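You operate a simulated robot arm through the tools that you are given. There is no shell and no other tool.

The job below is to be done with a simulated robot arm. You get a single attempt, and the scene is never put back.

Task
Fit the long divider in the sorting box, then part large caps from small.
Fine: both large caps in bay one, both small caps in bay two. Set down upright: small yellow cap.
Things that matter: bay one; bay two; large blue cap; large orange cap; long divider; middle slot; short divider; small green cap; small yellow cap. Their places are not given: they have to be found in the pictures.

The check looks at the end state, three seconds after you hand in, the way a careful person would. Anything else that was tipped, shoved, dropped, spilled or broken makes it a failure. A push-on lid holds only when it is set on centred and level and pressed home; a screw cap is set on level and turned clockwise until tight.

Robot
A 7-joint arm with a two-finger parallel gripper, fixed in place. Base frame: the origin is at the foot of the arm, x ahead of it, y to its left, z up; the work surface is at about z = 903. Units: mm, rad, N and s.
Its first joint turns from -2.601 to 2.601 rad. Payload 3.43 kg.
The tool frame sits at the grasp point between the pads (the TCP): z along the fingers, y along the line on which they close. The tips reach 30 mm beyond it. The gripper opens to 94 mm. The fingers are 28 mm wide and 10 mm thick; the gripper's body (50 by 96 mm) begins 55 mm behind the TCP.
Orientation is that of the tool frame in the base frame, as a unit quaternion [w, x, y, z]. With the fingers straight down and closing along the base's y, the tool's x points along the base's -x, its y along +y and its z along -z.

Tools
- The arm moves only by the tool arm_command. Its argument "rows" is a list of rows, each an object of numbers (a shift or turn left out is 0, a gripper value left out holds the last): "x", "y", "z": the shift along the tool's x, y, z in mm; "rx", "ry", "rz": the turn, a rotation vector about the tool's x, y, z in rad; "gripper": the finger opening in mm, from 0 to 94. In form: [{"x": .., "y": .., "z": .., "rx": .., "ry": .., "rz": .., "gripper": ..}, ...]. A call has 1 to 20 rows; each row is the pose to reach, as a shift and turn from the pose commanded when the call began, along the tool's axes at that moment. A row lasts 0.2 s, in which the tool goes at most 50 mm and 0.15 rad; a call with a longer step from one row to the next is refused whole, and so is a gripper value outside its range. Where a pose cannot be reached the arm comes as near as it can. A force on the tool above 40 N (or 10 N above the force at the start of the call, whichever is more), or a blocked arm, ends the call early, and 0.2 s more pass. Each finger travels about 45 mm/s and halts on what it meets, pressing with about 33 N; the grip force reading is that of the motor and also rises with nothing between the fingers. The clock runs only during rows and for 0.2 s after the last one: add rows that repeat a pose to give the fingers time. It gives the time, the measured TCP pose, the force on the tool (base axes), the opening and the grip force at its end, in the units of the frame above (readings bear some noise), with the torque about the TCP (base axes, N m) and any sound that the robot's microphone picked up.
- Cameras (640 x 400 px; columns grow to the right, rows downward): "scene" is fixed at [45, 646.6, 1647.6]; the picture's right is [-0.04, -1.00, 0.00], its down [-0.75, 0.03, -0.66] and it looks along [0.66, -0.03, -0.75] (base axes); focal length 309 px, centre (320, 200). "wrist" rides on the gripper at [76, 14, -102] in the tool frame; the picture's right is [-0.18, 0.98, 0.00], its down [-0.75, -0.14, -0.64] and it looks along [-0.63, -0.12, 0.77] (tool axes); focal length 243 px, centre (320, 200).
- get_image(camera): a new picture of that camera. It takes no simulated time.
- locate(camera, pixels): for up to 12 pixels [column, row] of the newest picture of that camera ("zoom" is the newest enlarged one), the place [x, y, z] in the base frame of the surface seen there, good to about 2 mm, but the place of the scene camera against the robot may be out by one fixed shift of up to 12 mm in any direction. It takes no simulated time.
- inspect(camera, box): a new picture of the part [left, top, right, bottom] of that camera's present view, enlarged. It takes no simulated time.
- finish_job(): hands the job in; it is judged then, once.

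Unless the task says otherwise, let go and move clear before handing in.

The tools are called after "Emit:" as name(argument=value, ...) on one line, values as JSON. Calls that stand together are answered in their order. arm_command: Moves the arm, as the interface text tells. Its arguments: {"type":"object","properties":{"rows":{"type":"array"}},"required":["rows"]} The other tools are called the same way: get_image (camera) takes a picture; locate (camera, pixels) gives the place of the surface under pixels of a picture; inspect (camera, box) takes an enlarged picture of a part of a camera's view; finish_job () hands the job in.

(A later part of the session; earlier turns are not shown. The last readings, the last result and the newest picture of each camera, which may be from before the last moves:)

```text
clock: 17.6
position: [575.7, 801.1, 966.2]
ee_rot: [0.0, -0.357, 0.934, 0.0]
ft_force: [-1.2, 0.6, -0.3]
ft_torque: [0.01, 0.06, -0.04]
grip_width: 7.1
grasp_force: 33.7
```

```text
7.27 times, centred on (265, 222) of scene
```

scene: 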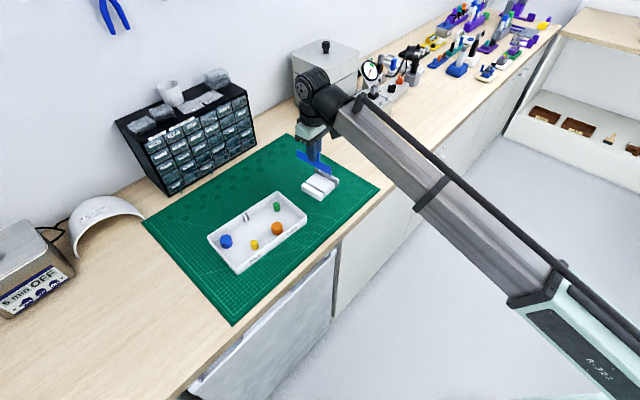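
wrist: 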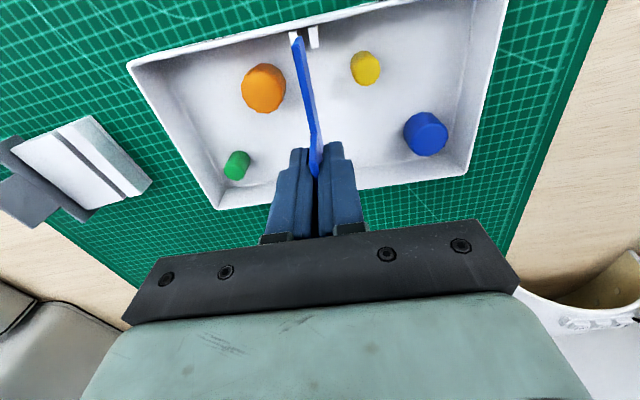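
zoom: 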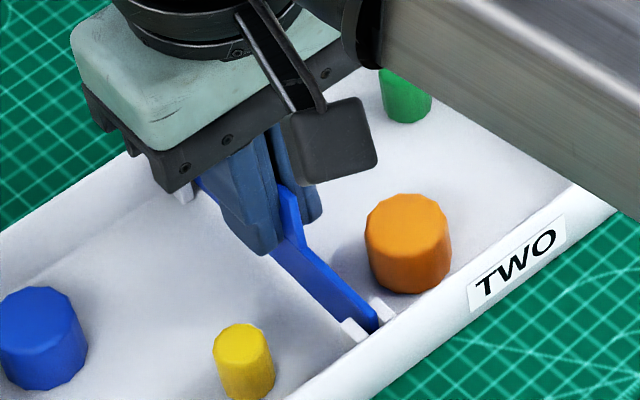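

There's no contact yet at z 966. I'll check the divider's wing top height against the lug tops before going on.

Emit:
inspect(camera="wrist", box=[260, 10, 360, 80])

Emit:
locate(camera="zoom", pixels=[[225, 215], [240, 212], [255, 205], [240, 260], [258, 255], [252, 320], [272, 320], [262, 380], [285, 380], [185, 220], [340, 200], [340, 60]])

Emit:
arm_command(rows=[{"z": 1}, {"z": 2}, {"z": 3}, {"z": 3}])

```text
5.71 times, centred on (310, 45) of wrist
```

zoom: 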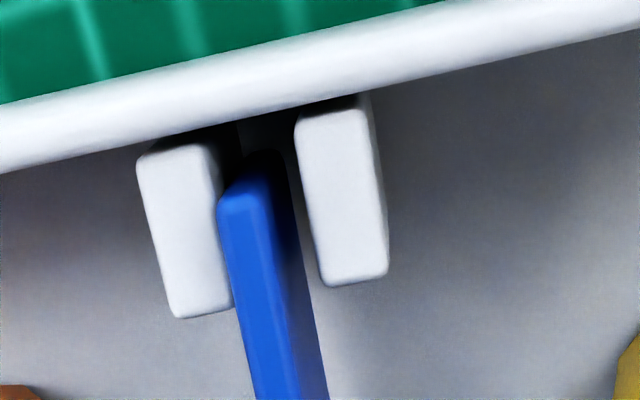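

```text
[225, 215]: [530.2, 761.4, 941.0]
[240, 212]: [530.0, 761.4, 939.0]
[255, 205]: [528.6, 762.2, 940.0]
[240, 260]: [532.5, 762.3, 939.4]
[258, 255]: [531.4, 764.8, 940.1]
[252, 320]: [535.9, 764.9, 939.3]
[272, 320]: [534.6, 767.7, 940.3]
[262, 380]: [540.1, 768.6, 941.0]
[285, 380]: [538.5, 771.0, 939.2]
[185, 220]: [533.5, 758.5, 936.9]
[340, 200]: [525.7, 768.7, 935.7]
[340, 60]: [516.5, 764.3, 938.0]
```

```text
clock: 18.6
position: [574.8, 802.2, 964.2]
ee_rot: [0.0, -0.357, 0.934, 0.0]
ft_force: [0.2, -0.1, -0.5]
ft_torque: [0.04, 0.02, -0.02]
grip_width: 7.2
grasp_force: 33.3
```

The wing top is now about z 938 and there's still no contact. I'll lower in finer steps and watch the force.

Emit:
arm_command(rows=[{"z": 0.5}, {"z": 1}, {"z": 1.5}, {"z": 2}, {"z": 2}])

Emit:
inspect(camera="wrist", box=[260, 10, 360, 80])

Emit:
locate(camera="zoom", pixels=[[228, 220], [243, 215], [257, 208], [240, 270], [260, 265], [252, 330], [275, 330], [265, 390], [285, 385], [185, 220], [340, 200]])

```text
clock: 19.8
position: [574.8, 801.6, 962.8]
ee_rot: [0.0, -0.357, 0.934, 0.0]
ft_force: [-0.1, -0.7, 3.3]
ft_torque: [-0.01, 0.02, 0.0]
grip_width: 7.2
grasp_force: 32.7
```

```text
5.71 times, centred on (310, 45) of wrist
```

zoom: 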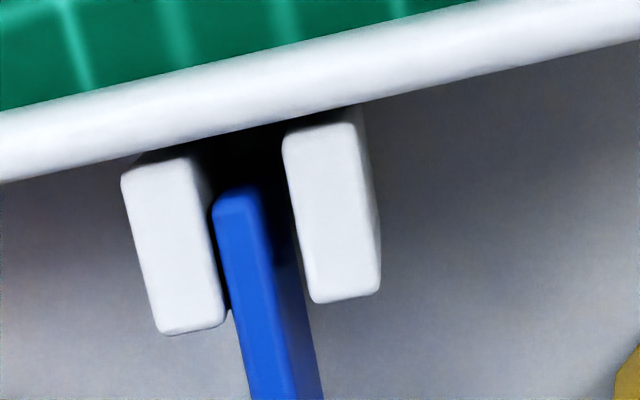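

```text
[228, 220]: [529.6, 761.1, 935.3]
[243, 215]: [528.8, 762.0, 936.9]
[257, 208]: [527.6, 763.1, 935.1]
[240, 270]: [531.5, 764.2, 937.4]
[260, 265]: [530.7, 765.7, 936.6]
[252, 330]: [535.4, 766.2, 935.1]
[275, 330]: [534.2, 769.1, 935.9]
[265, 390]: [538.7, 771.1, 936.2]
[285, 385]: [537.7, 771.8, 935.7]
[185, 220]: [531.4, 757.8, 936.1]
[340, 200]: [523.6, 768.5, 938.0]
```

Contact shows as 3.3 N upward, and the wing top (about 936) is now level with the lug tops, so it's nearly seated. I'll press 1.5 mm more to be sure it's home.

Emit:
arm_command(rows=[{"z": 0.5}, {"z": 1.0}, {"z": 1.5}, {"z": 1.5}])

Emit:
inspect(camera="scene", box=[235, 195, 295, 250])

```text
clock: 20.8
position: [575.5, 802.4, 961.5]
ee_rot: [0.002, -0.357, 0.934, 0.0]
ft_force: [1.0, 0.9, 27.9]
ft_torque: [-0.14, 0.11, 0.0]
grip_width: 7.0
grasp_force: 33.3
```

```text
7.27 times, centred on (265, 222) of scene
```

zoom: 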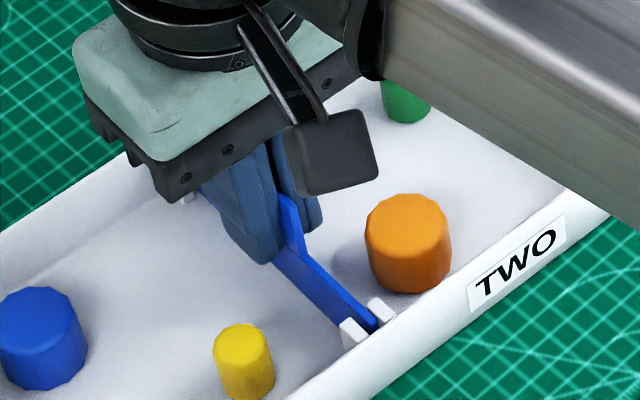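

The force rose to 28 N, so the divider is seated on the floor. I'll ease off the pressure, open the fingers to 24 mm, and lift straight up.

Emit:
arm_command(rows=[{"z": -1.2}, {"z": -1.2}, {"z": -1.2, "gripper": 24}, {"z": -1.2, "gripper": 24}, {"z": -1.2, "gripper": 24}, {"z": -10, "gripper": 24}, {"z": -30, "gripper": 24}, {"z": -60, "gripper": 24}, {"z": -100, "gripper": 24}, {"z": -130, "gripper": 24}, {"z": -130, "gripper": 24}])

Emit:
get_image(camera="wrist")

Emit:
inspect(camera="scene", box=[195, 180, 320, 280])

```text
clock: 23.2
position: [574.7, 800.3, 1090.5]
ee_rot: [0.0, -0.358, 0.934, 0.0]
ft_force: [-0.3, 1.5, 0.5]
ft_torque: [0.03, 0.01, 0.01]
grip_width: 24.1
grasp_force: 0.0
```

```text
taken
```

wrist: 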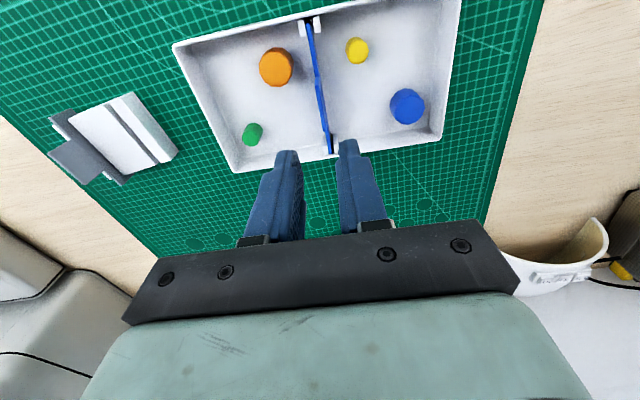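

```text
4.00 times, centred on (258, 230) of scene
```

zoom: 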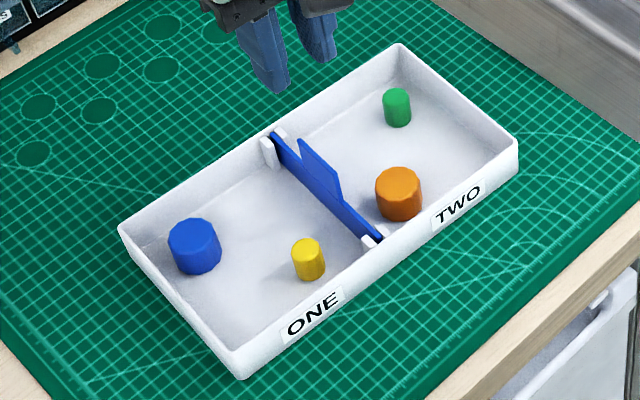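

The divider stands in the slot and the box hasn't moved. Next I'll measure the caps from this view.

Emit:
inspect(camera="wrist", box=[240, 20, 440, 150])

Emit:
locate(camera="wrist", pixels=[[260, 66], [276, 64], [291, 66], [276, 51], [276, 79], [350, 48], [358, 48], [366, 48], [358, 41], [358, 57], [407, 105], [251, 133]])

```text
3.08 times, centred on (340, 85) of wrist
```

zoom: 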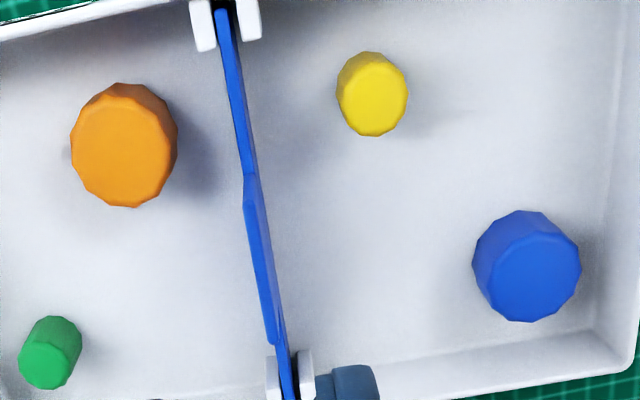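

```text
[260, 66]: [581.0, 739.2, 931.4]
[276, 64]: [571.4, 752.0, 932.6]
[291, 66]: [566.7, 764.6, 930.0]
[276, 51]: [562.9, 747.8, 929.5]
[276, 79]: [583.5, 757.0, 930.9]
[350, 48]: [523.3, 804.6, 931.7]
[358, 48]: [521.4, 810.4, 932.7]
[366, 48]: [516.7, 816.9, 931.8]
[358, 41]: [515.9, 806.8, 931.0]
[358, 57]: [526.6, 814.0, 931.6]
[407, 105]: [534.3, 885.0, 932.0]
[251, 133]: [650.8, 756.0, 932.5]
```

I'll locate the orange and yellow cap tops precisely in the enlarged view.

Emit:
locate(camera="zoom", pixels=[[123, 150], [76, 150], [170, 150], [123, 100], [123, 202], [374, 98], [343, 98], [404, 98], [374, 65], [374, 132], [528, 285], [50, 362]])

Emit:
locate(camera="zoom", pixels=[[225, 40], [235, 110], [245, 170], [250, 220], [260, 270], [272, 330], [285, 375], [200, 250], [350, 250], [10, 30], [600, 370], [320, 12]])

```text
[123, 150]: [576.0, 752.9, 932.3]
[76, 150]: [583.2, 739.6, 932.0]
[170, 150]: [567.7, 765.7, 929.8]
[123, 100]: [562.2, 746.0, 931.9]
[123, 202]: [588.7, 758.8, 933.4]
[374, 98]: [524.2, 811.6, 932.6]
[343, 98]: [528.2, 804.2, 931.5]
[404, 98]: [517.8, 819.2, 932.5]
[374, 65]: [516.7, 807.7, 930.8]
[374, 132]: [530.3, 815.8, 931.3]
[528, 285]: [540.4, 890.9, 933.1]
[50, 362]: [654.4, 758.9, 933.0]
```

```text
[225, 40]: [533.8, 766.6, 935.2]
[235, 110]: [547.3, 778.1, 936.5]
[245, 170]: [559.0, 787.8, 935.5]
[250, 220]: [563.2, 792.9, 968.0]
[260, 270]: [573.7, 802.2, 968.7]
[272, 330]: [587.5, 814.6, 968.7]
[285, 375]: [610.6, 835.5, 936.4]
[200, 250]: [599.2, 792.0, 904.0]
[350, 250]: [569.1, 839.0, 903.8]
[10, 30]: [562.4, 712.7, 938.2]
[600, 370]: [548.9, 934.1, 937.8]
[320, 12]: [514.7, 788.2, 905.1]
```

The orange cap (about 30 mm across) is at (575.5, 752.5), the yellow cap (about 18 mm) at (523.3, 811.5), with tops at z 932 and the floor at 904. I'll go above the yellow cap with the fingers at 32 mm and check alignment.

Emit:
arm_command(rows=[{"x": 15, "y": 21, "gripper": 32}, {"x": 30.8, "y": 42.7, "gripper": 32}, {"x": 30.8, "y": 42.7, "gripper": 32}, {"x": 30.8, "y": 42.7, "z": 40, "gripper": 32}, {"x": 30.8, "y": 42.7, "z": 80, "gripper": 32}, {"x": 30.8, "y": 42.7, "z": 90, "gripper": 32}, {"x": 30.8, "y": 42.7, "z": 90, "gripper": 32}])

Emit:
get_image(camera="wrist")

Emit:
inspect(camera="wrist", box=[250, 60, 410, 200])

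```text
clock: 24.8
position: [523.2, 815.1, 998.5]
ee_rot: [0.001, -0.358, 0.934, 0.0]
ft_force: [0.2, -0.5, -0.3]
ft_torque: [0.02, 0.01, 0.02]
grip_width: 31.9
grasp_force: 0.1
```

```text
taken
```

wrist: 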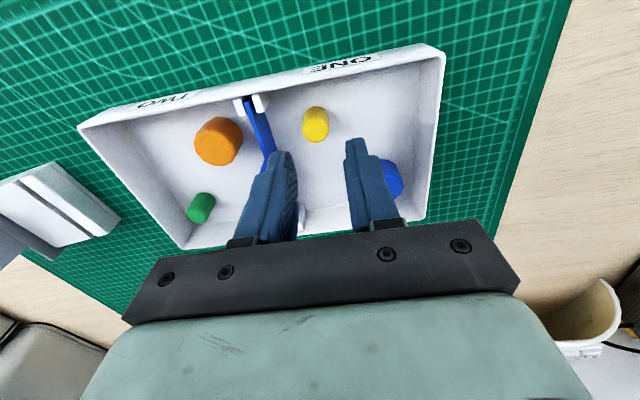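

```text
2.86 times, centred on (330, 130) of wrist
```

zoom: 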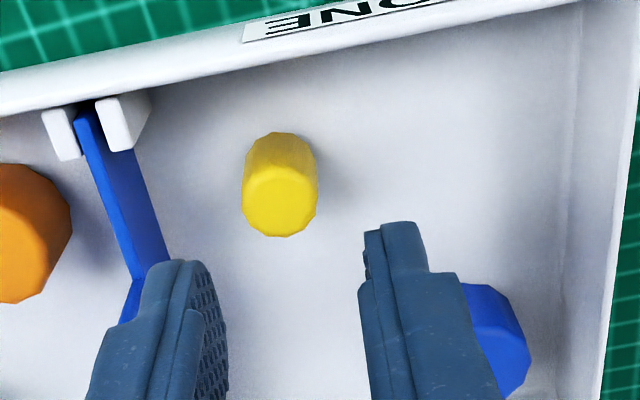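

I'll locate the yellow cap's top face from here and compare it with the TCP reading.

Emit:
locate(camera="zoom", pixels=[[281, 203], [248, 203], [313, 203], [281, 172], [281, 233], [260, 180], [302, 226], [155, 240], [110, 180], [92, 130]])

Emit:
arm_command(rows=[{"x": 0}, {"x": 0}])

```text
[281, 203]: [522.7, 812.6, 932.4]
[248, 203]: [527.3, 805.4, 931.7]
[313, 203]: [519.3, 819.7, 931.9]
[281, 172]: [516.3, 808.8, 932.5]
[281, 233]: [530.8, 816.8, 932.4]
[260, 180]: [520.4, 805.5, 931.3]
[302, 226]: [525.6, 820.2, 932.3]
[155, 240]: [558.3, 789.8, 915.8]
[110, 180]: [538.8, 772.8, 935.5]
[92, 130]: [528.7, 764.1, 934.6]
```

```text
clock: 25.4
position: [524.1, 815.4, 999.6]
ee_rot: [0.0, -0.358, 0.934, -0.001]
ft_force: [0.0, -0.3, -0.2]
ft_torque: [-0.02, -0.02, -0.01]
grip_width: 31.9
grasp_force: 0.1
```

The yellow cap is at (523.4, 812.7) and the TCP at about (523.7, 815.2). I'll correct by about 2.5 mm and come down to just above the cap top.

Emit:
arm_command(rows=[{"x": 1.9, "y": -1.7}, {"x": 1.9, "y": -1.7, "z": 15}, {"x": 1.9, "y": -1.7, "z": 32}, {"x": 1.9, "y": -1.7, "z": 32}])

Emit:
inspect(camera="wrist", box=[250, 80, 410, 220])

Emit:
inspect(camera="scene", box=[215, 190, 295, 270])

```text
clock: 26.4
position: [524.3, 810.5, 966.6]
ee_rot: [0.0, -0.357, 0.934, 0.0]
ft_force: [-0.8, -0.1, 0.8]
ft_torque: [0.02, 0.0, -0.02]
grip_width: 31.9
grasp_force: 0.0
```

```text
2.86 times, centred on (330, 150) of wrist
```

zoom: 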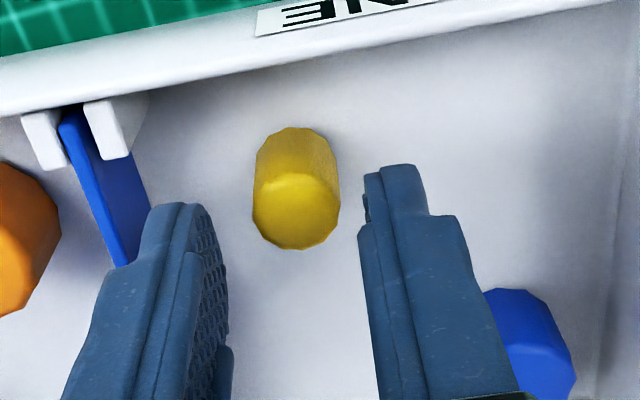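

```text
5.00 times, centred on (255, 230) of scene
```

zoom: 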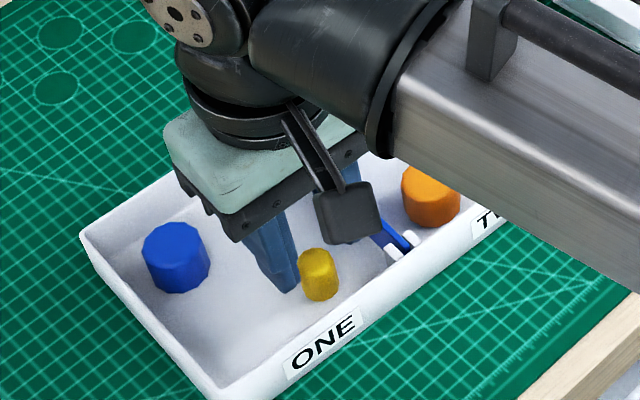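

The cap's top at zoom (296,212) sits between the fingertips at (180,207) and (392,167). I'll locate the tips and the cap to confirm centring.

Emit:
locate(camera="zoom", pixels=[[165, 208], [185, 206], [205, 215], [371, 176], [390, 168], [410, 170], [296, 212], [256, 212], [337, 212], [296, 180], [296, 244], [222, 280]])

```text
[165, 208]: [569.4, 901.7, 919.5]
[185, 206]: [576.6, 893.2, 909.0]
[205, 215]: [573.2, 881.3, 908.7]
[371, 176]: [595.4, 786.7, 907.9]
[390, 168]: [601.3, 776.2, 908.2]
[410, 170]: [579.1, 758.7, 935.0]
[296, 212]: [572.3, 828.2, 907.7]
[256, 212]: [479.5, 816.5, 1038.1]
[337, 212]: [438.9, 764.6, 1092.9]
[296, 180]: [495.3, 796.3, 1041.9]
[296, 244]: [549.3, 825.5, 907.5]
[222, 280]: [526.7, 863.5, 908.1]
```

Those values came from the scene zoom, since it was the newest. I'll retake the wrist zoom and locate again.

Emit:
inspect(camera="wrist", box=[250, 80, 410, 220])

Emit:
locate(camera="zoom", pixels=[[165, 208], [185, 206], [205, 215], [371, 176], [390, 168], [410, 170], [296, 212], [256, 212], [337, 212], [296, 180], [296, 244], [222, 280]])

```text
2.86 times, centred on (330, 150) of wrist
```

zoom: 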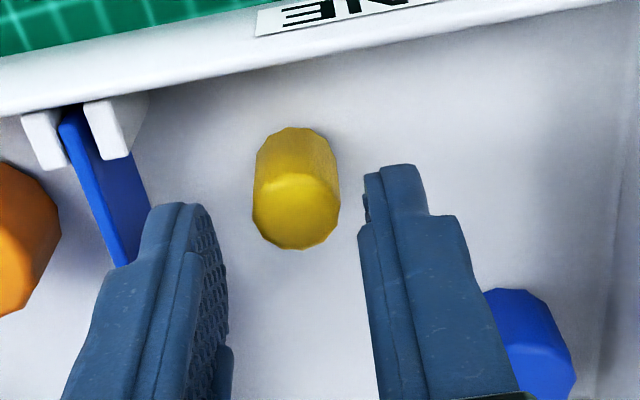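

```text
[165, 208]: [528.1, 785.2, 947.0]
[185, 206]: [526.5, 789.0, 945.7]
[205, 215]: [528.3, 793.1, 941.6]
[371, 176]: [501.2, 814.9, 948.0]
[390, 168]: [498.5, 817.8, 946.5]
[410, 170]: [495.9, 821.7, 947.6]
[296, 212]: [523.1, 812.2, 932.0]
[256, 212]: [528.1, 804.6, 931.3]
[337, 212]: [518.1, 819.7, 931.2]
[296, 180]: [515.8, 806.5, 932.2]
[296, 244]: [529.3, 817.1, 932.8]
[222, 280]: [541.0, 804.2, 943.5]
```

The cap centre (523, 812) is within 0.5 mm of the finger midline and in line with the TCP. I'll come down 27 mm, leaving the tips about 5 mm above the floor, and close.

Emit:
arm_command(rows=[{"z": 10}, {"z": 20}, {"z": 27}, {"z": 27}, {"z": 27, "gripper": 0}, {"z": 27, "gripper": 0}, {"z": 27, "gripper": 0}, {"z": 27, "gripper": 0}])

Emit:
inspect(camera="wrist", box=[250, 80, 410, 220])

```text
clock: 28.2
position: [523.6, 811.6, 939.5]
ee_rot: [0.001, -0.357, 0.934, 0.0]
ft_force: [0.2, 0.3, -0.7]
ft_torque: [0.02, 0.0, 0.02]
grip_width: 15.0
grasp_force: 32.8
```

```text
2.86 times, centred on (330, 150) of wrist
```

zoom: 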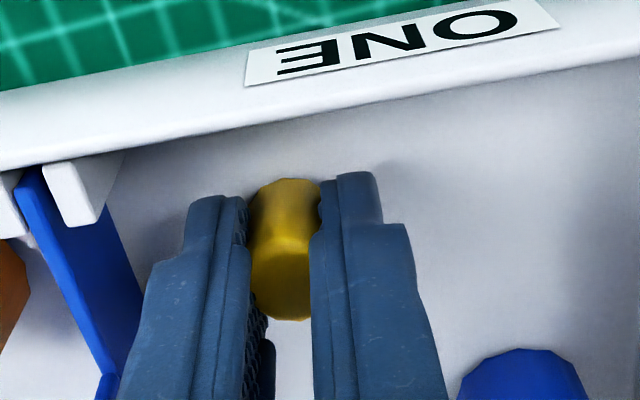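

The yellow cap is gripped at 15 mm with 33 N. I'll lift it clear of the divider tab and check that it hangs straight.

Emit:
arm_command(rows=[{"z": -5}, {"z": -20}, {"z": -45}, {"z": -75}, {"z": -100}, {"z": -100}])

Emit:
inspect(camera="wrist", box=[250, 80, 410, 220])

Emit:
inspect(camera="scene", box=[195, 150, 335, 270])

```text
clock: 29.6
position: [522.5, 808.5, 1040.3]
ee_rot: [0.0, -0.358, 0.934, 0.0]
ft_force: [0.5, 0.4, 0.5]
ft_torque: [-0.02, 0.0, 0.02]
grip_width: 14.9
grasp_force: 32.9
```

```text
2.86 times, centred on (330, 150) of wrist
```

zoom: 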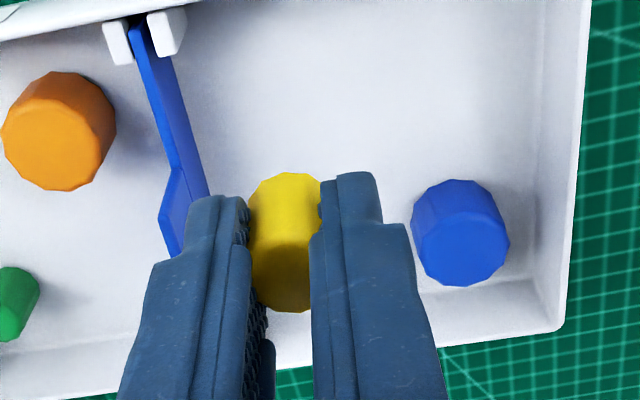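

```text
3.33 times, centred on (265, 210) of scene
```

zoom: 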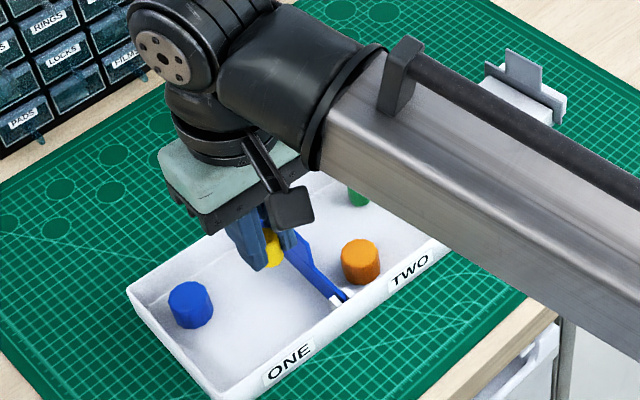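

The cap is up and upright, with its bottom well above the divider tab. I'll carry it across to bay two, clear of the orange and green caps.

Emit:
arm_command(rows=[{"y": -30}, {"y": -70}, {"y": -105}, {"y": -126}, {"y": -126}, {"y": -126}])

Emit:
get_image(camera="wrist")

Emit:
inspect(camera="wrist", box=[230, 40, 430, 190])

```text
clock: 31.0
position: [607.4, 718.0, 1041.3]
ee_rot: [0.0, -0.357, 0.934, 0.001]
ft_force: [-0.1, -0.1, 0.3]
ft_torque: [-0.03, 0.01, 0.02]
grip_width: 14.9
grasp_force: 33.1
```

```text
taken
```

wrist: 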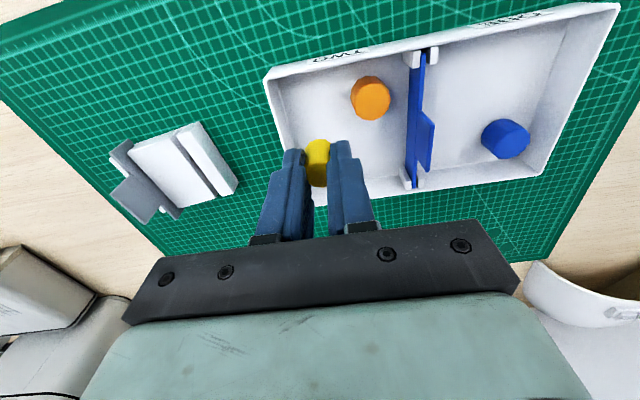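

```text
2.67 times, centred on (330, 115) of wrist
```

zoom: 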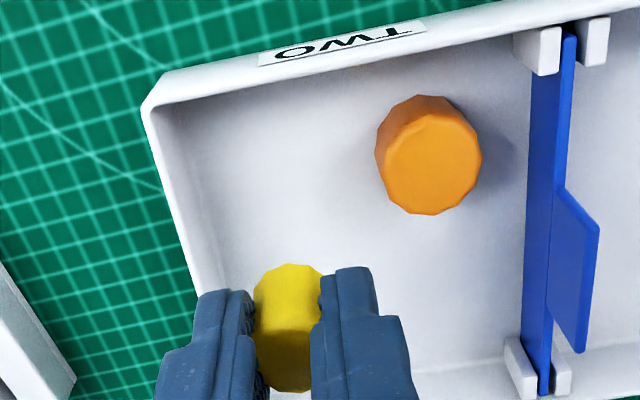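

The cap hangs over bay two at about (607, 718), clear of the end wall and the orange cap. I'll lower it to just above the floor.

Emit:
arm_command(rows=[{"z": 25}, {"z": 55}, {"z": 80}, {"z": 92}, {"z": 97}, {"z": 97}])

Emit:
inspect(camera="wrist", box=[230, 60, 430, 210])

Emit:
inspect(camera="scene", box=[235, 170, 335, 255])

```text
clock: 32.4
position: [606.7, 717.0, 943.3]
ee_rot: [0.001, -0.357, 0.934, 0.0]
ft_force: [-2.0, 1.1, 7.5]
ft_torque: [0.07, 0.08, 0.01]
grip_width: 14.6
grasp_force: 32.6
```

```text
2.67 times, centred on (330, 135) of wrist
```

zoom: 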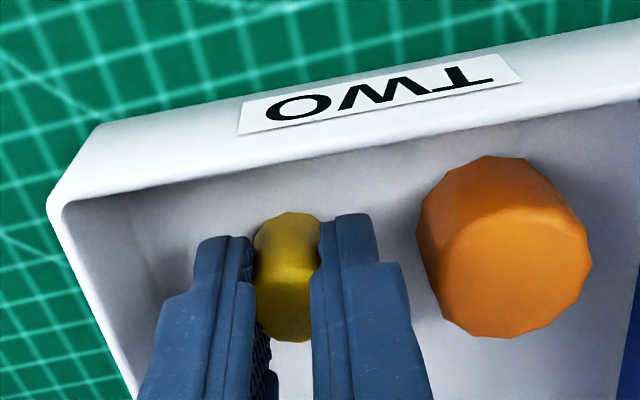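

```text
4.71 times, centred on (285, 212) of scene
```

zoom: 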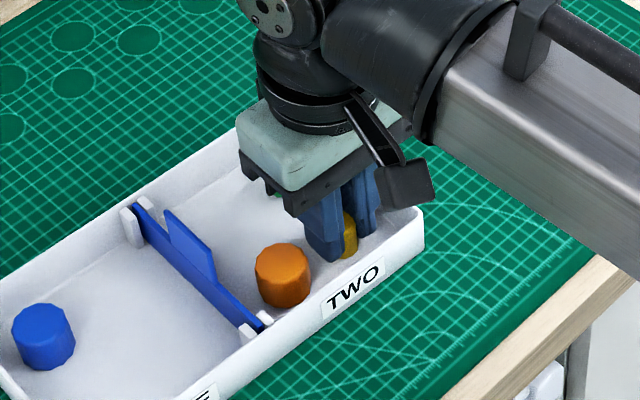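

Contact came a little early: 7.5 N at z 943, about 3.5 mm higher than where I gripped. I'll check that the cap is level and what's under it.

Emit:
inspect(camera="wrist", box=[290, 120, 370, 200])

Emit:
locate(camera="wrist", pixels=[[318, 142], [318, 150], [318, 158], [318, 164], [318, 172], [318, 180], [318, 185], [310, 165], [325, 165], [330, 130], [390, 160]])

Emit:
inspect(camera="scene", box=[295, 200, 325, 230])

```text
5.00 times, centred on (330, 160) of wrist
```

zoom: 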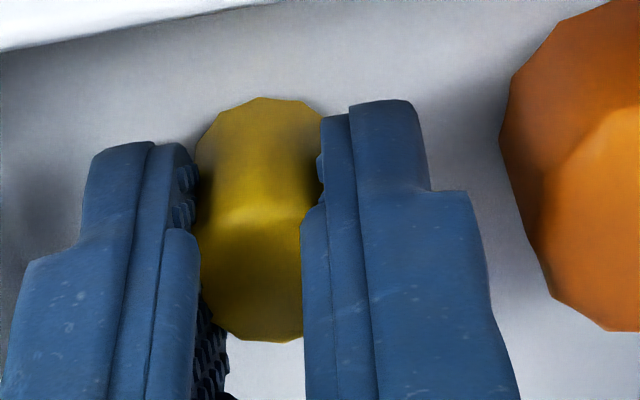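

```text
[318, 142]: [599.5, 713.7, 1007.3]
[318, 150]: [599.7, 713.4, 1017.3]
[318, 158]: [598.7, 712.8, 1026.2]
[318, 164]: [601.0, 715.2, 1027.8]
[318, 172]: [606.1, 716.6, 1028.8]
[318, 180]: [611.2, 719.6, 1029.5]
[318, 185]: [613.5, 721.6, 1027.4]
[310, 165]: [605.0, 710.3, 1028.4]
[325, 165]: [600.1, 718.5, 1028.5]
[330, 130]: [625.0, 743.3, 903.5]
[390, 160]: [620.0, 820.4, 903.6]
```

```text
13.33 times, centred on (310, 215) of scene
```

zoom: 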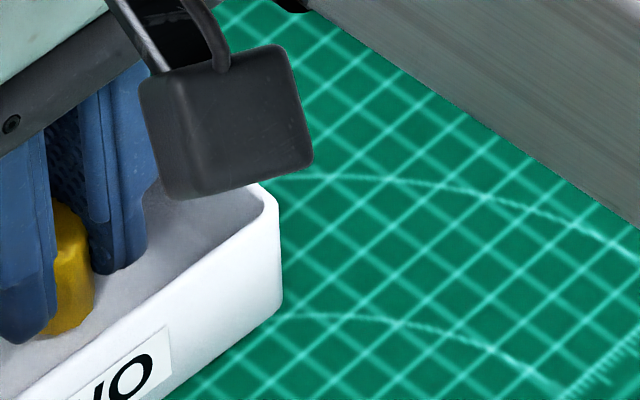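

The located points came from the previous picture (TCP at z 1041) and put the cap top 12.8 mm below the TCP. That means the cap slid down about 4–5 mm in the grip, which explains the early contact. I'll take a new picture to check the cap's level.

Emit:
get_image(camera="wrist")

Emit:
inspect(camera="wrist", box=[290, 120, 370, 200])

Emit:
locate(camera="zoom", pixels=[[260, 110], [260, 140], [260, 170], [260, 200], [250, 225], [250, 250], [250, 275], [250, 300], [250, 325], [215, 240], [290, 225], [215, 300]])

```text
taken
```

wrist: 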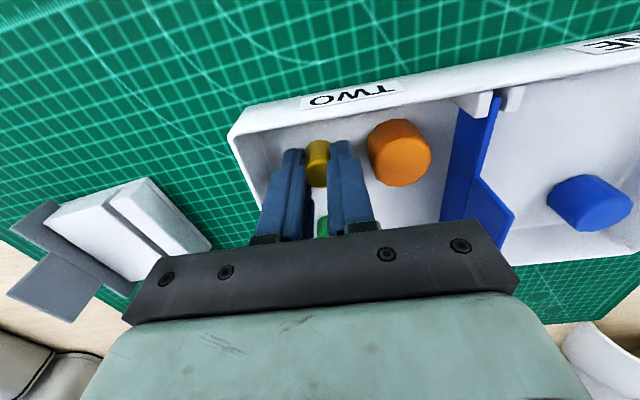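

```text
5.00 times, centred on (330, 160) of wrist
```

zoom: 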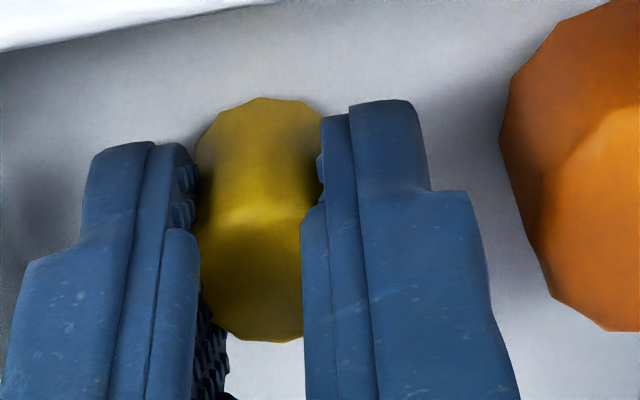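

```text
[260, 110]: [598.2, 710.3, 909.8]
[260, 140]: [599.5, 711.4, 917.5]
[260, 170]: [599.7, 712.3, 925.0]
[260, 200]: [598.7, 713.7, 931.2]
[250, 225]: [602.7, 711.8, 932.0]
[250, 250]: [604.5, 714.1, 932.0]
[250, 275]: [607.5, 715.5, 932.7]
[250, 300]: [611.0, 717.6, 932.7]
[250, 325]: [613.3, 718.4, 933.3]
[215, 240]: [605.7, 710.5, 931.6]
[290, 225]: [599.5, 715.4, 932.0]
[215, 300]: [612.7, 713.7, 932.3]
```

The cap's top is level at z 932, the same as when it stood on the floor, so it's resting upright. I'll ease off slightly, open to 26 mm, and lift straight up.

Emit:
arm_command(rows=[{"z": -0.4}, {"z": -0.4, "gripper": 20}, {"z": -0.4, "gripper": 26}, {"z": -0.4, "gripper": 26}, {"z": -0.4, "gripper": 26}, {"z": -12, "gripper": 26}, {"z": -30, "gripper": 26}, {"z": -60, "gripper": 26}, {"z": -100, "gripper": 26}, {"z": -140, "gripper": 26}, {"z": -140, "gripper": 40}, {"z": -140, "gripper": 46}])

Emit:
get_image(camera="wrist")

Emit:
inspect(camera="wrist", box=[250, 30, 410, 160])

```text
clock: 35.0
position: [609.1, 714.8, 1084.7]
ee_rot: [0.0, -0.357, 0.934, 0.0]
ft_force: [0.4, -0.6, -0.2]
ft_torque: [-0.02, -0.05, -0.02]
grip_width: 46.0
grasp_force: 0.1
```

```text
taken
```

wrist: 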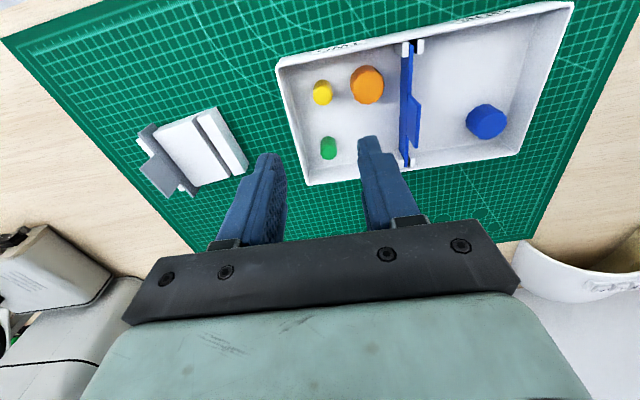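

```text
3.08 times, centred on (330, 95) of wrist
```

zoom: 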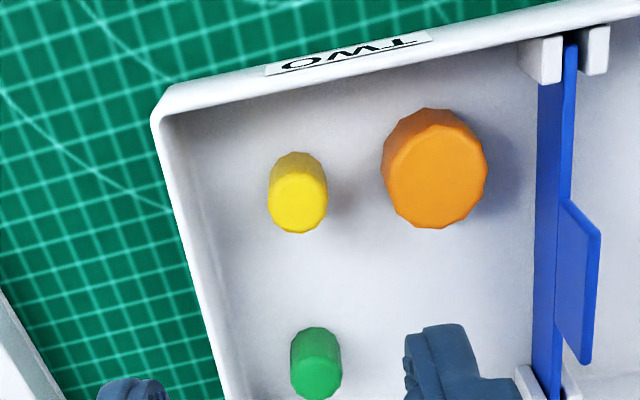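

The yellow cap stands upright in bay two. Next I'll locate the orange cap (zoom 437,178) and its clearance to the yellow cap.

Emit:
locate(camera="zoom", pixels=[[437, 180], [390, 180], [483, 180], [437, 134], [437, 225], [298, 202], [271, 202], [325, 202], [298, 175], [298, 230], [545, 150], [580, 250]])

```text
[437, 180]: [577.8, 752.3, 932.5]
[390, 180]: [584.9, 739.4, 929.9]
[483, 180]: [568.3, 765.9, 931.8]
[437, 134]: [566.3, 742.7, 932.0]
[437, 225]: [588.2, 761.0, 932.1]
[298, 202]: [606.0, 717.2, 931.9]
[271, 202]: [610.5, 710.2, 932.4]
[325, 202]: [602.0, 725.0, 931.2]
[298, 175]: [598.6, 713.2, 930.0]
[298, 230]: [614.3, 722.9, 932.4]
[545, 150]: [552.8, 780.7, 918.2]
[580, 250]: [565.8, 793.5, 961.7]
```

The orange cap is at (576.9, 752.3) with about 21 mm of gap to the yellow cap and 25 mm to the divider. I'll shift over it with the fingers at 37 mm and look before going low.

Emit:
arm_command(rows=[{"x": -0.6, "y": 22, "gripper": 37}, {"x": -1.3, "y": 45.4, "gripper": 37}, {"x": -1.3, "y": 45.4, "gripper": 37}, {"x": -1.3, "y": 45.4, "z": 40, "gripper": 37}, {"x": -1.3, "y": 45.4, "z": 78, "gripper": 37}, {"x": -1.3, "y": 45.4, "z": 78, "gripper": 37}])

Emit:
get_image(camera="wrist")

Emit:
inspect(camera="wrist", box=[240, 70, 420, 210])

```text
clock: 36.4
position: [576.6, 751.3, 1005.2]
ee_rot: [0.0, -0.358, 0.934, 0.0]
ft_force: [-0.7, -0.1, -0.1]
ft_torque: [0.02, 0.03, 0.0]
grip_width: 36.9
grasp_force: 0.1
```

```text
taken
```

wrist: 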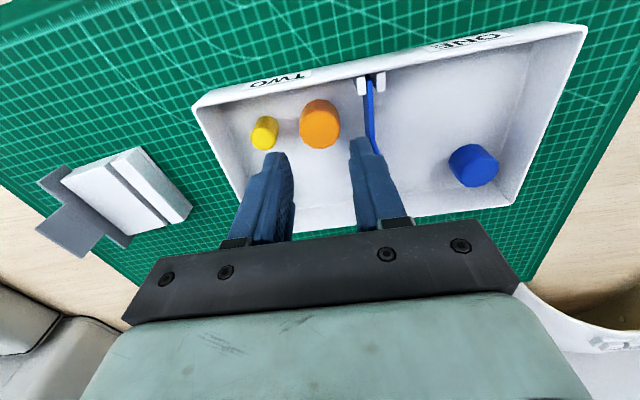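

```text
2.86 times, centred on (330, 140) of wrist
```

zoom: 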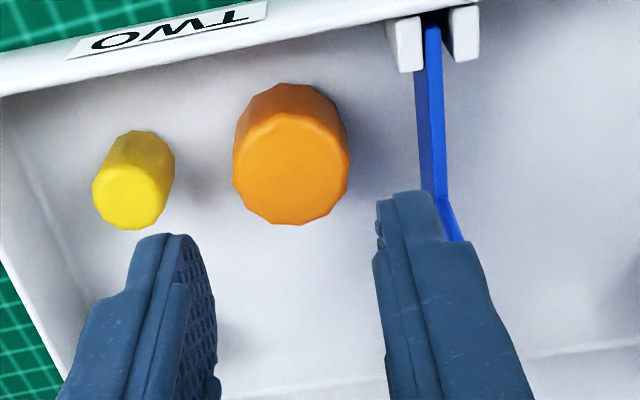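

Emit:
locate(camera="zoom", pixels=[[291, 170], [236, 170], [346, 170], [291, 118], [291, 222], [205, 245], [385, 205], [405, 196], [430, 200], [440, 245], [432, 120], [150, 240]])

```text
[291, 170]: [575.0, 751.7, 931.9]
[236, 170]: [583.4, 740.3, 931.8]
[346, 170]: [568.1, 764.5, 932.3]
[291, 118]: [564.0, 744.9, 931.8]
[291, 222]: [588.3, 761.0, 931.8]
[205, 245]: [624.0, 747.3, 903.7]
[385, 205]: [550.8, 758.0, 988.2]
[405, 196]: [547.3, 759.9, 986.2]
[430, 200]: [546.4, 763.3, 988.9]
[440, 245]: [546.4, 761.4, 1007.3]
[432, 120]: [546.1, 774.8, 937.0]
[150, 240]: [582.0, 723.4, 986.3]
```

The orange cap is at (576.0, 752.7). I'll also locate both fingertips' inner edges to be sure of the midline before going low next to the divider.

Emit:
locate(camera="zoom", pixels=[[135, 245], [150, 240], [165, 238], [178, 240], [186, 243], [195, 260], [205, 290], [379, 215], [381, 230], [392, 200], [455, 242], [472, 260]])

```text
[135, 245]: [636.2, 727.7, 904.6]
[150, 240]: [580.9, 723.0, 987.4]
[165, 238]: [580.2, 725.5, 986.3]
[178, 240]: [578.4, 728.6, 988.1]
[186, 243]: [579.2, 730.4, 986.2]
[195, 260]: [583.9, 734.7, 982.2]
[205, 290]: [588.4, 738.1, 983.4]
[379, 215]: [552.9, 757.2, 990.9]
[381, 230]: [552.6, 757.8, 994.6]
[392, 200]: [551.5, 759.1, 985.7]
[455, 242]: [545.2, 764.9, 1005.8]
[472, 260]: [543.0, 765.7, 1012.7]
```

By the camera, the finger midline (m≈175.3) matches the orange cap (m≈175.2), with about 4 mm to spare to the divider tab. I'll come down to just above the cap and check again.

Emit:
arm_command(rows=[{"y": 0.2, "z": 10, "gripper": 36}, {"y": 0.2, "z": 25, "gripper": 36}, {"y": 0.2, "z": 36, "gripper": 36}, {"y": 0.2, "z": 36, "gripper": 36}])

Emit:
inspect(camera="scene", box=[245, 190, 315, 250])

Emit:
inspect(camera="wrist", box=[240, 80, 420, 220])

Emit:
locate(camera="zoom", pixels=[[290, 195], [225, 195], [350, 195], [290, 140], [290, 245], [205, 220], [215, 260], [220, 290], [372, 195], [372, 215], [460, 220], [478, 260]])

```text
clock: 37.4
position: [577.7, 752.1, 968.9]
ee_rot: [0.0, -0.357, 0.934, 0.001]
ft_force: [0.8, -0.5, 0.5]
ft_torque: [0.01, 0.01, 0.02]
grip_width: 35.9
grasp_force: 0.2
```

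```text
6.67 times, centred on (280, 220) of scene
```

zoom: 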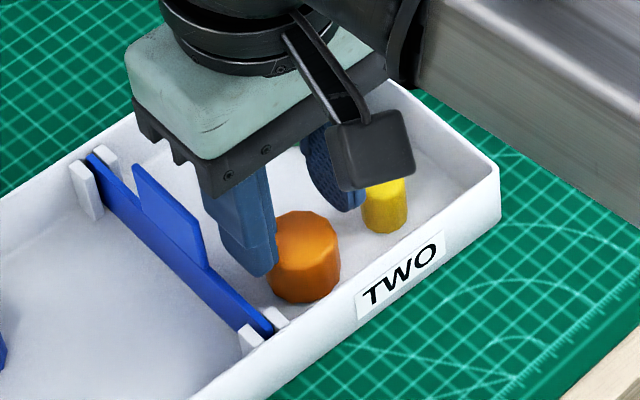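

```text
2.86 times, centred on (330, 150) of wrist
```

zoom: 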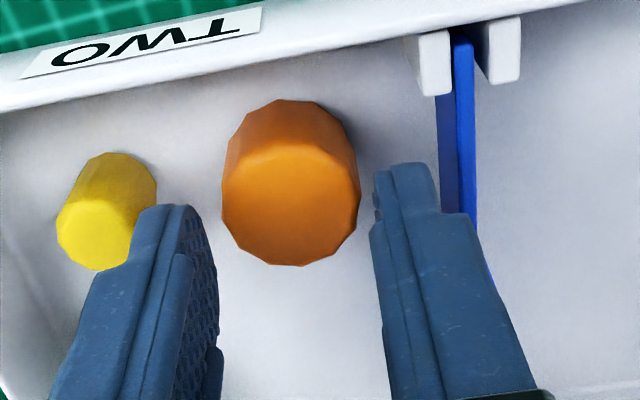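

```text
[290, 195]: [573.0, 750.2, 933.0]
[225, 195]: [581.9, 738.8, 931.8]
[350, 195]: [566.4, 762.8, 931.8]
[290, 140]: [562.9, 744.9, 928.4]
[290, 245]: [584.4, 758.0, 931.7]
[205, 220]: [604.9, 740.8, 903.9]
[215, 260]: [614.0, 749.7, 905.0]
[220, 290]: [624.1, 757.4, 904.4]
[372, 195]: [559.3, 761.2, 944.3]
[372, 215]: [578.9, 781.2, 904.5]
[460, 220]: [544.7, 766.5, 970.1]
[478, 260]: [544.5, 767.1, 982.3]
```

I'll sample the left fingertip's inner edge as well, to complete the midline check at this height.

Emit:
locate(camera="zoom", pixels=[[170, 208], [182, 209], [190, 216], [196, 230], [205, 260], [212, 290], [376, 180], [374, 205], [371, 225], [376, 260], [223, 205], [358, 205]])

```text
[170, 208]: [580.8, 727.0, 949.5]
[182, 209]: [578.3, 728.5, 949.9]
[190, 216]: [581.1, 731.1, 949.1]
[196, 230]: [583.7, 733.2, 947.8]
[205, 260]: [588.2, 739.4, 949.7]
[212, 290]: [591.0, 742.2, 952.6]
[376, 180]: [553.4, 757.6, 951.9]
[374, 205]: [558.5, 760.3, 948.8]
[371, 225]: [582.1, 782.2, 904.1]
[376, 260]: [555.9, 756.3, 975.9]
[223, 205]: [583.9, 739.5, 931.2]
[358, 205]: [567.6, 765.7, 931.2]
```

The gaps are about 3.1 mm on the left and 2.2 mm on the right, so both are clear. I'll shift 0.4 mm, come down 31 mm, and close on the orange cap.

Emit:
arm_command(rows=[{"y": 0.4, "z": 6}, {"y": 0.4, "z": 13}, {"y": 0.4, "z": 20}, {"y": 0.4, "z": 26}, {"y": 0.4, "z": 31}, {"y": 0.4, "z": 31}, {"y": 0.4, "z": 31, "gripper": 0}, {"y": 0.4, "z": 31, "gripper": 0}, {"y": 0.4, "z": 31, "gripper": 0}, {"y": 0.4, "z": 31, "gripper": 0}])

Emit:
inspect(camera="wrist", box=[240, 80, 420, 220])

Emit:
inspect(camera="scene", box=[245, 190, 315, 250])

```text
clock: 39.6
position: [578.4, 751.5, 939.0]
ee_rot: [0.0, -0.358, 0.934, -0.001]
ft_force: [0.3, -0.2, 0.4]
ft_torque: [0.0, -0.01, -0.02]
grip_width: 26.8
grasp_force: 32.9
```

```text
2.86 times, centred on (330, 150) of wrist
```

zoom: 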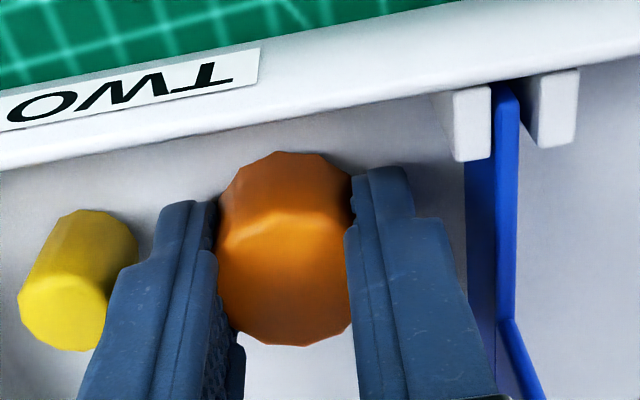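

```text
6.67 times, centred on (280, 220) of scene
```

zoom: 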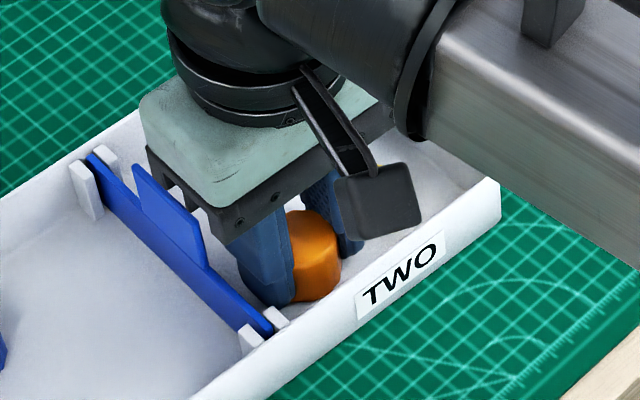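

The orange cap is gripped at 26.8 mm with 33 N, and the yellow cap and divider are undisturbed. I'll lift straight up to clear the divider tab.

Emit:
arm_command(rows=[{"z": -5}, {"z": -15}, {"z": -35}, {"z": -60}, {"z": -85}, {"z": -108}, {"z": -108}])

Emit:
get_image(camera="wrist")

Emit:
inspect(camera="scene", box=[195, 150, 335, 270])

Emit:
inspect(camera="wrist", box=[240, 60, 420, 200])

Emit:
locate(camera="zoom", pixels=[[285, 320], [285, 350], [285, 375], [285, 300], [285, 280], [240, 330], [330, 320], [285, 250], [285, 225]])

```text
clock: 41.2
position: [576.8, 751.4, 1045.7]
ee_rot: [0.0, -0.357, 0.934, 0.0]
ft_force: [0.0, -0.2, -0.6]
ft_torque: [0.02, 0.0, 0.01]
grip_width: 26.7
grasp_force: 33.1
```

```text
taken
```

wrist: 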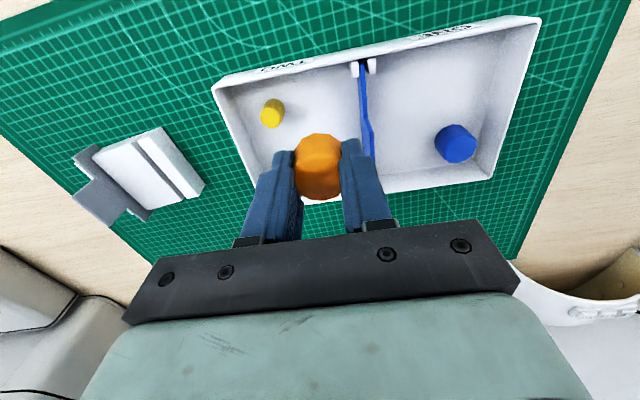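

```text
3.33 times, centred on (265, 210) of scene
```

zoom: 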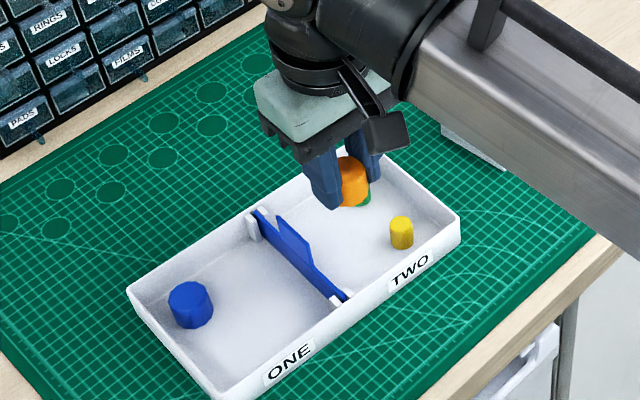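

```text
2.86 times, centred on (330, 130) of wrist
```

zoom: 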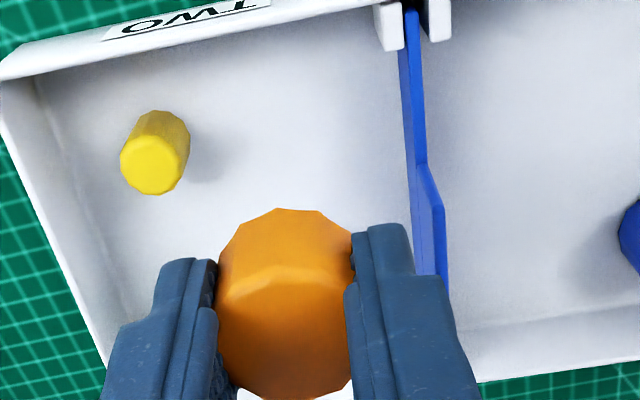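

```text
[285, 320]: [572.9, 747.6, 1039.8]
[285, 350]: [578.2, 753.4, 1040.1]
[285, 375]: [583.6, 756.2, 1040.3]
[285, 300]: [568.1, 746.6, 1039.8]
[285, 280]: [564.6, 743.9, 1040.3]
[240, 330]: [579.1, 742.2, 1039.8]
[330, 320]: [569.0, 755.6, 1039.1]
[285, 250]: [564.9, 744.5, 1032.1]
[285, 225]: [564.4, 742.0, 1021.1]
```

The orange cap is held level with its bottom near z 1012, and didn't slip. I'll carry it over the divider into bay one.

Emit:
arm_command(rows=[{"y": 25}, {"y": 55}, {"y": 80}, {"y": 95}, {"y": 95}, {"y": 95}])

Emit:
get_image(camera="wrist")

Emit:
inspect(camera="wrist", box=[220, 40, 440, 200])

Emit:
locate(camera="zoom", pixels=[[295, 290], [295, 320], [250, 300], [335, 300]])

```text
clock: 42.6
position: [512.6, 820.9, 1047.2]
ee_rot: [0.0, -0.357, 0.934, 0.0]
ft_force: [0.1, -0.5, -0.3]
ft_torque: [0.0, -0.01, -0.01]
grip_width: 26.9
grasp_force: 33.0
```

```text
taken
```

wrist: 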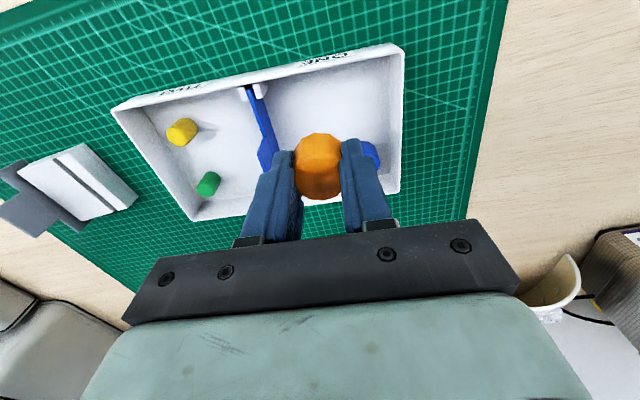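

```text
2.50 times, centred on (330, 120) of wrist
```

zoom: 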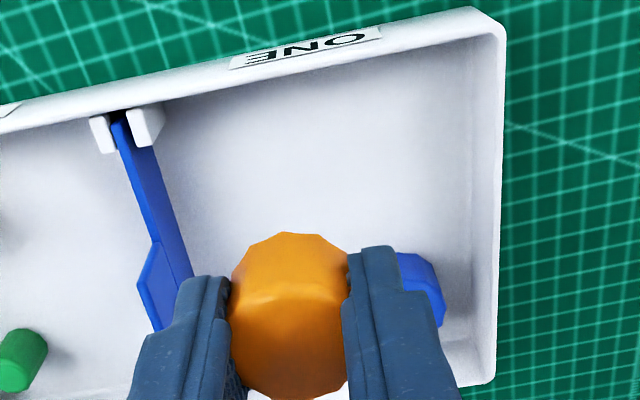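

```text
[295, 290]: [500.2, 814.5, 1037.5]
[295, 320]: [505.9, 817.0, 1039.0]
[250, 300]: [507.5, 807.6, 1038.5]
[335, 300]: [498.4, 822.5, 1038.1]
```

The cap is over bay one at about (513, 821), well clear of the blue cap, divider and walls. I'll lower it close to the floor, then slowly to contact.

Emit:
arm_command(rows=[{"z": 25}, {"z": 55}, {"z": 80}, {"z": 94}, {"z": 100}, {"z": 102}, {"z": 102}])

Emit:
inspect(camera="wrist", box=[220, 70, 440, 230])

Emit:
inspect(camera="scene", box=[195, 180, 295, 270])

```text
clock: 44.2
position: [514.6, 823.1, 943.8]
ee_rot: [0.0, -0.357, 0.934, 0.0]
ft_force: [0.2, -0.2, 0.5]
ft_torque: [0.02, 0.02, 0.0]
grip_width: 26.8
grasp_force: 32.2
```

```text
2.50 times, centred on (330, 150) of wrist
```

zoom: 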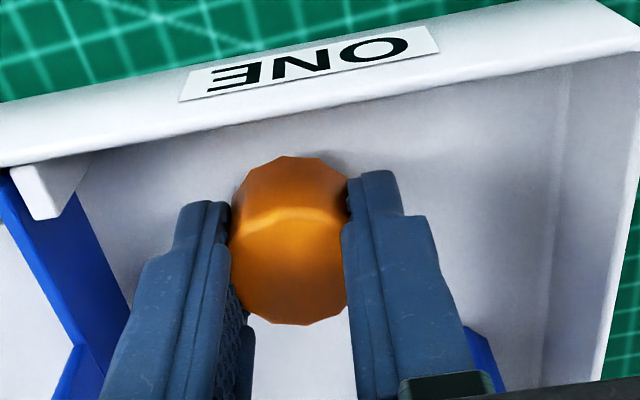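

```text
4.44 times, centred on (245, 225) of scene
```

zoom: 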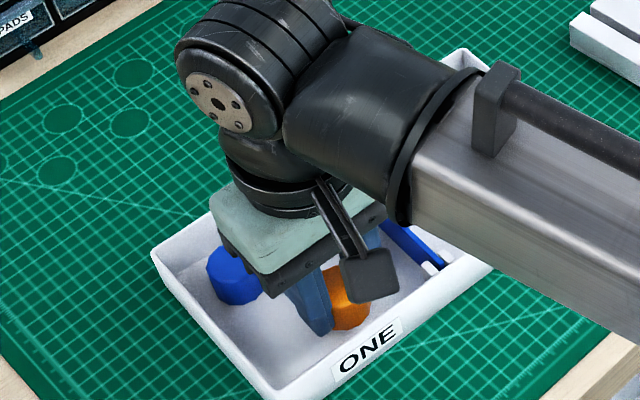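

There's no contact at z 943.8. I'll lower in small steps.

Emit:
arm_command(rows=[{"z": 0.7}, {"z": 1.4}, {"z": 2.1}, {"z": 2.8}, {"z": 2.8}])

```text
clock: 45.4
position: [513.6, 824.1, 941.9]
ee_rot: [0.0, -0.357, 0.934, 0.0]
ft_force: [0.4, -0.3, 0.5]
ft_torque: [0.02, -0.01, -0.04]
grip_width: 26.7
grasp_force: 32.9
```

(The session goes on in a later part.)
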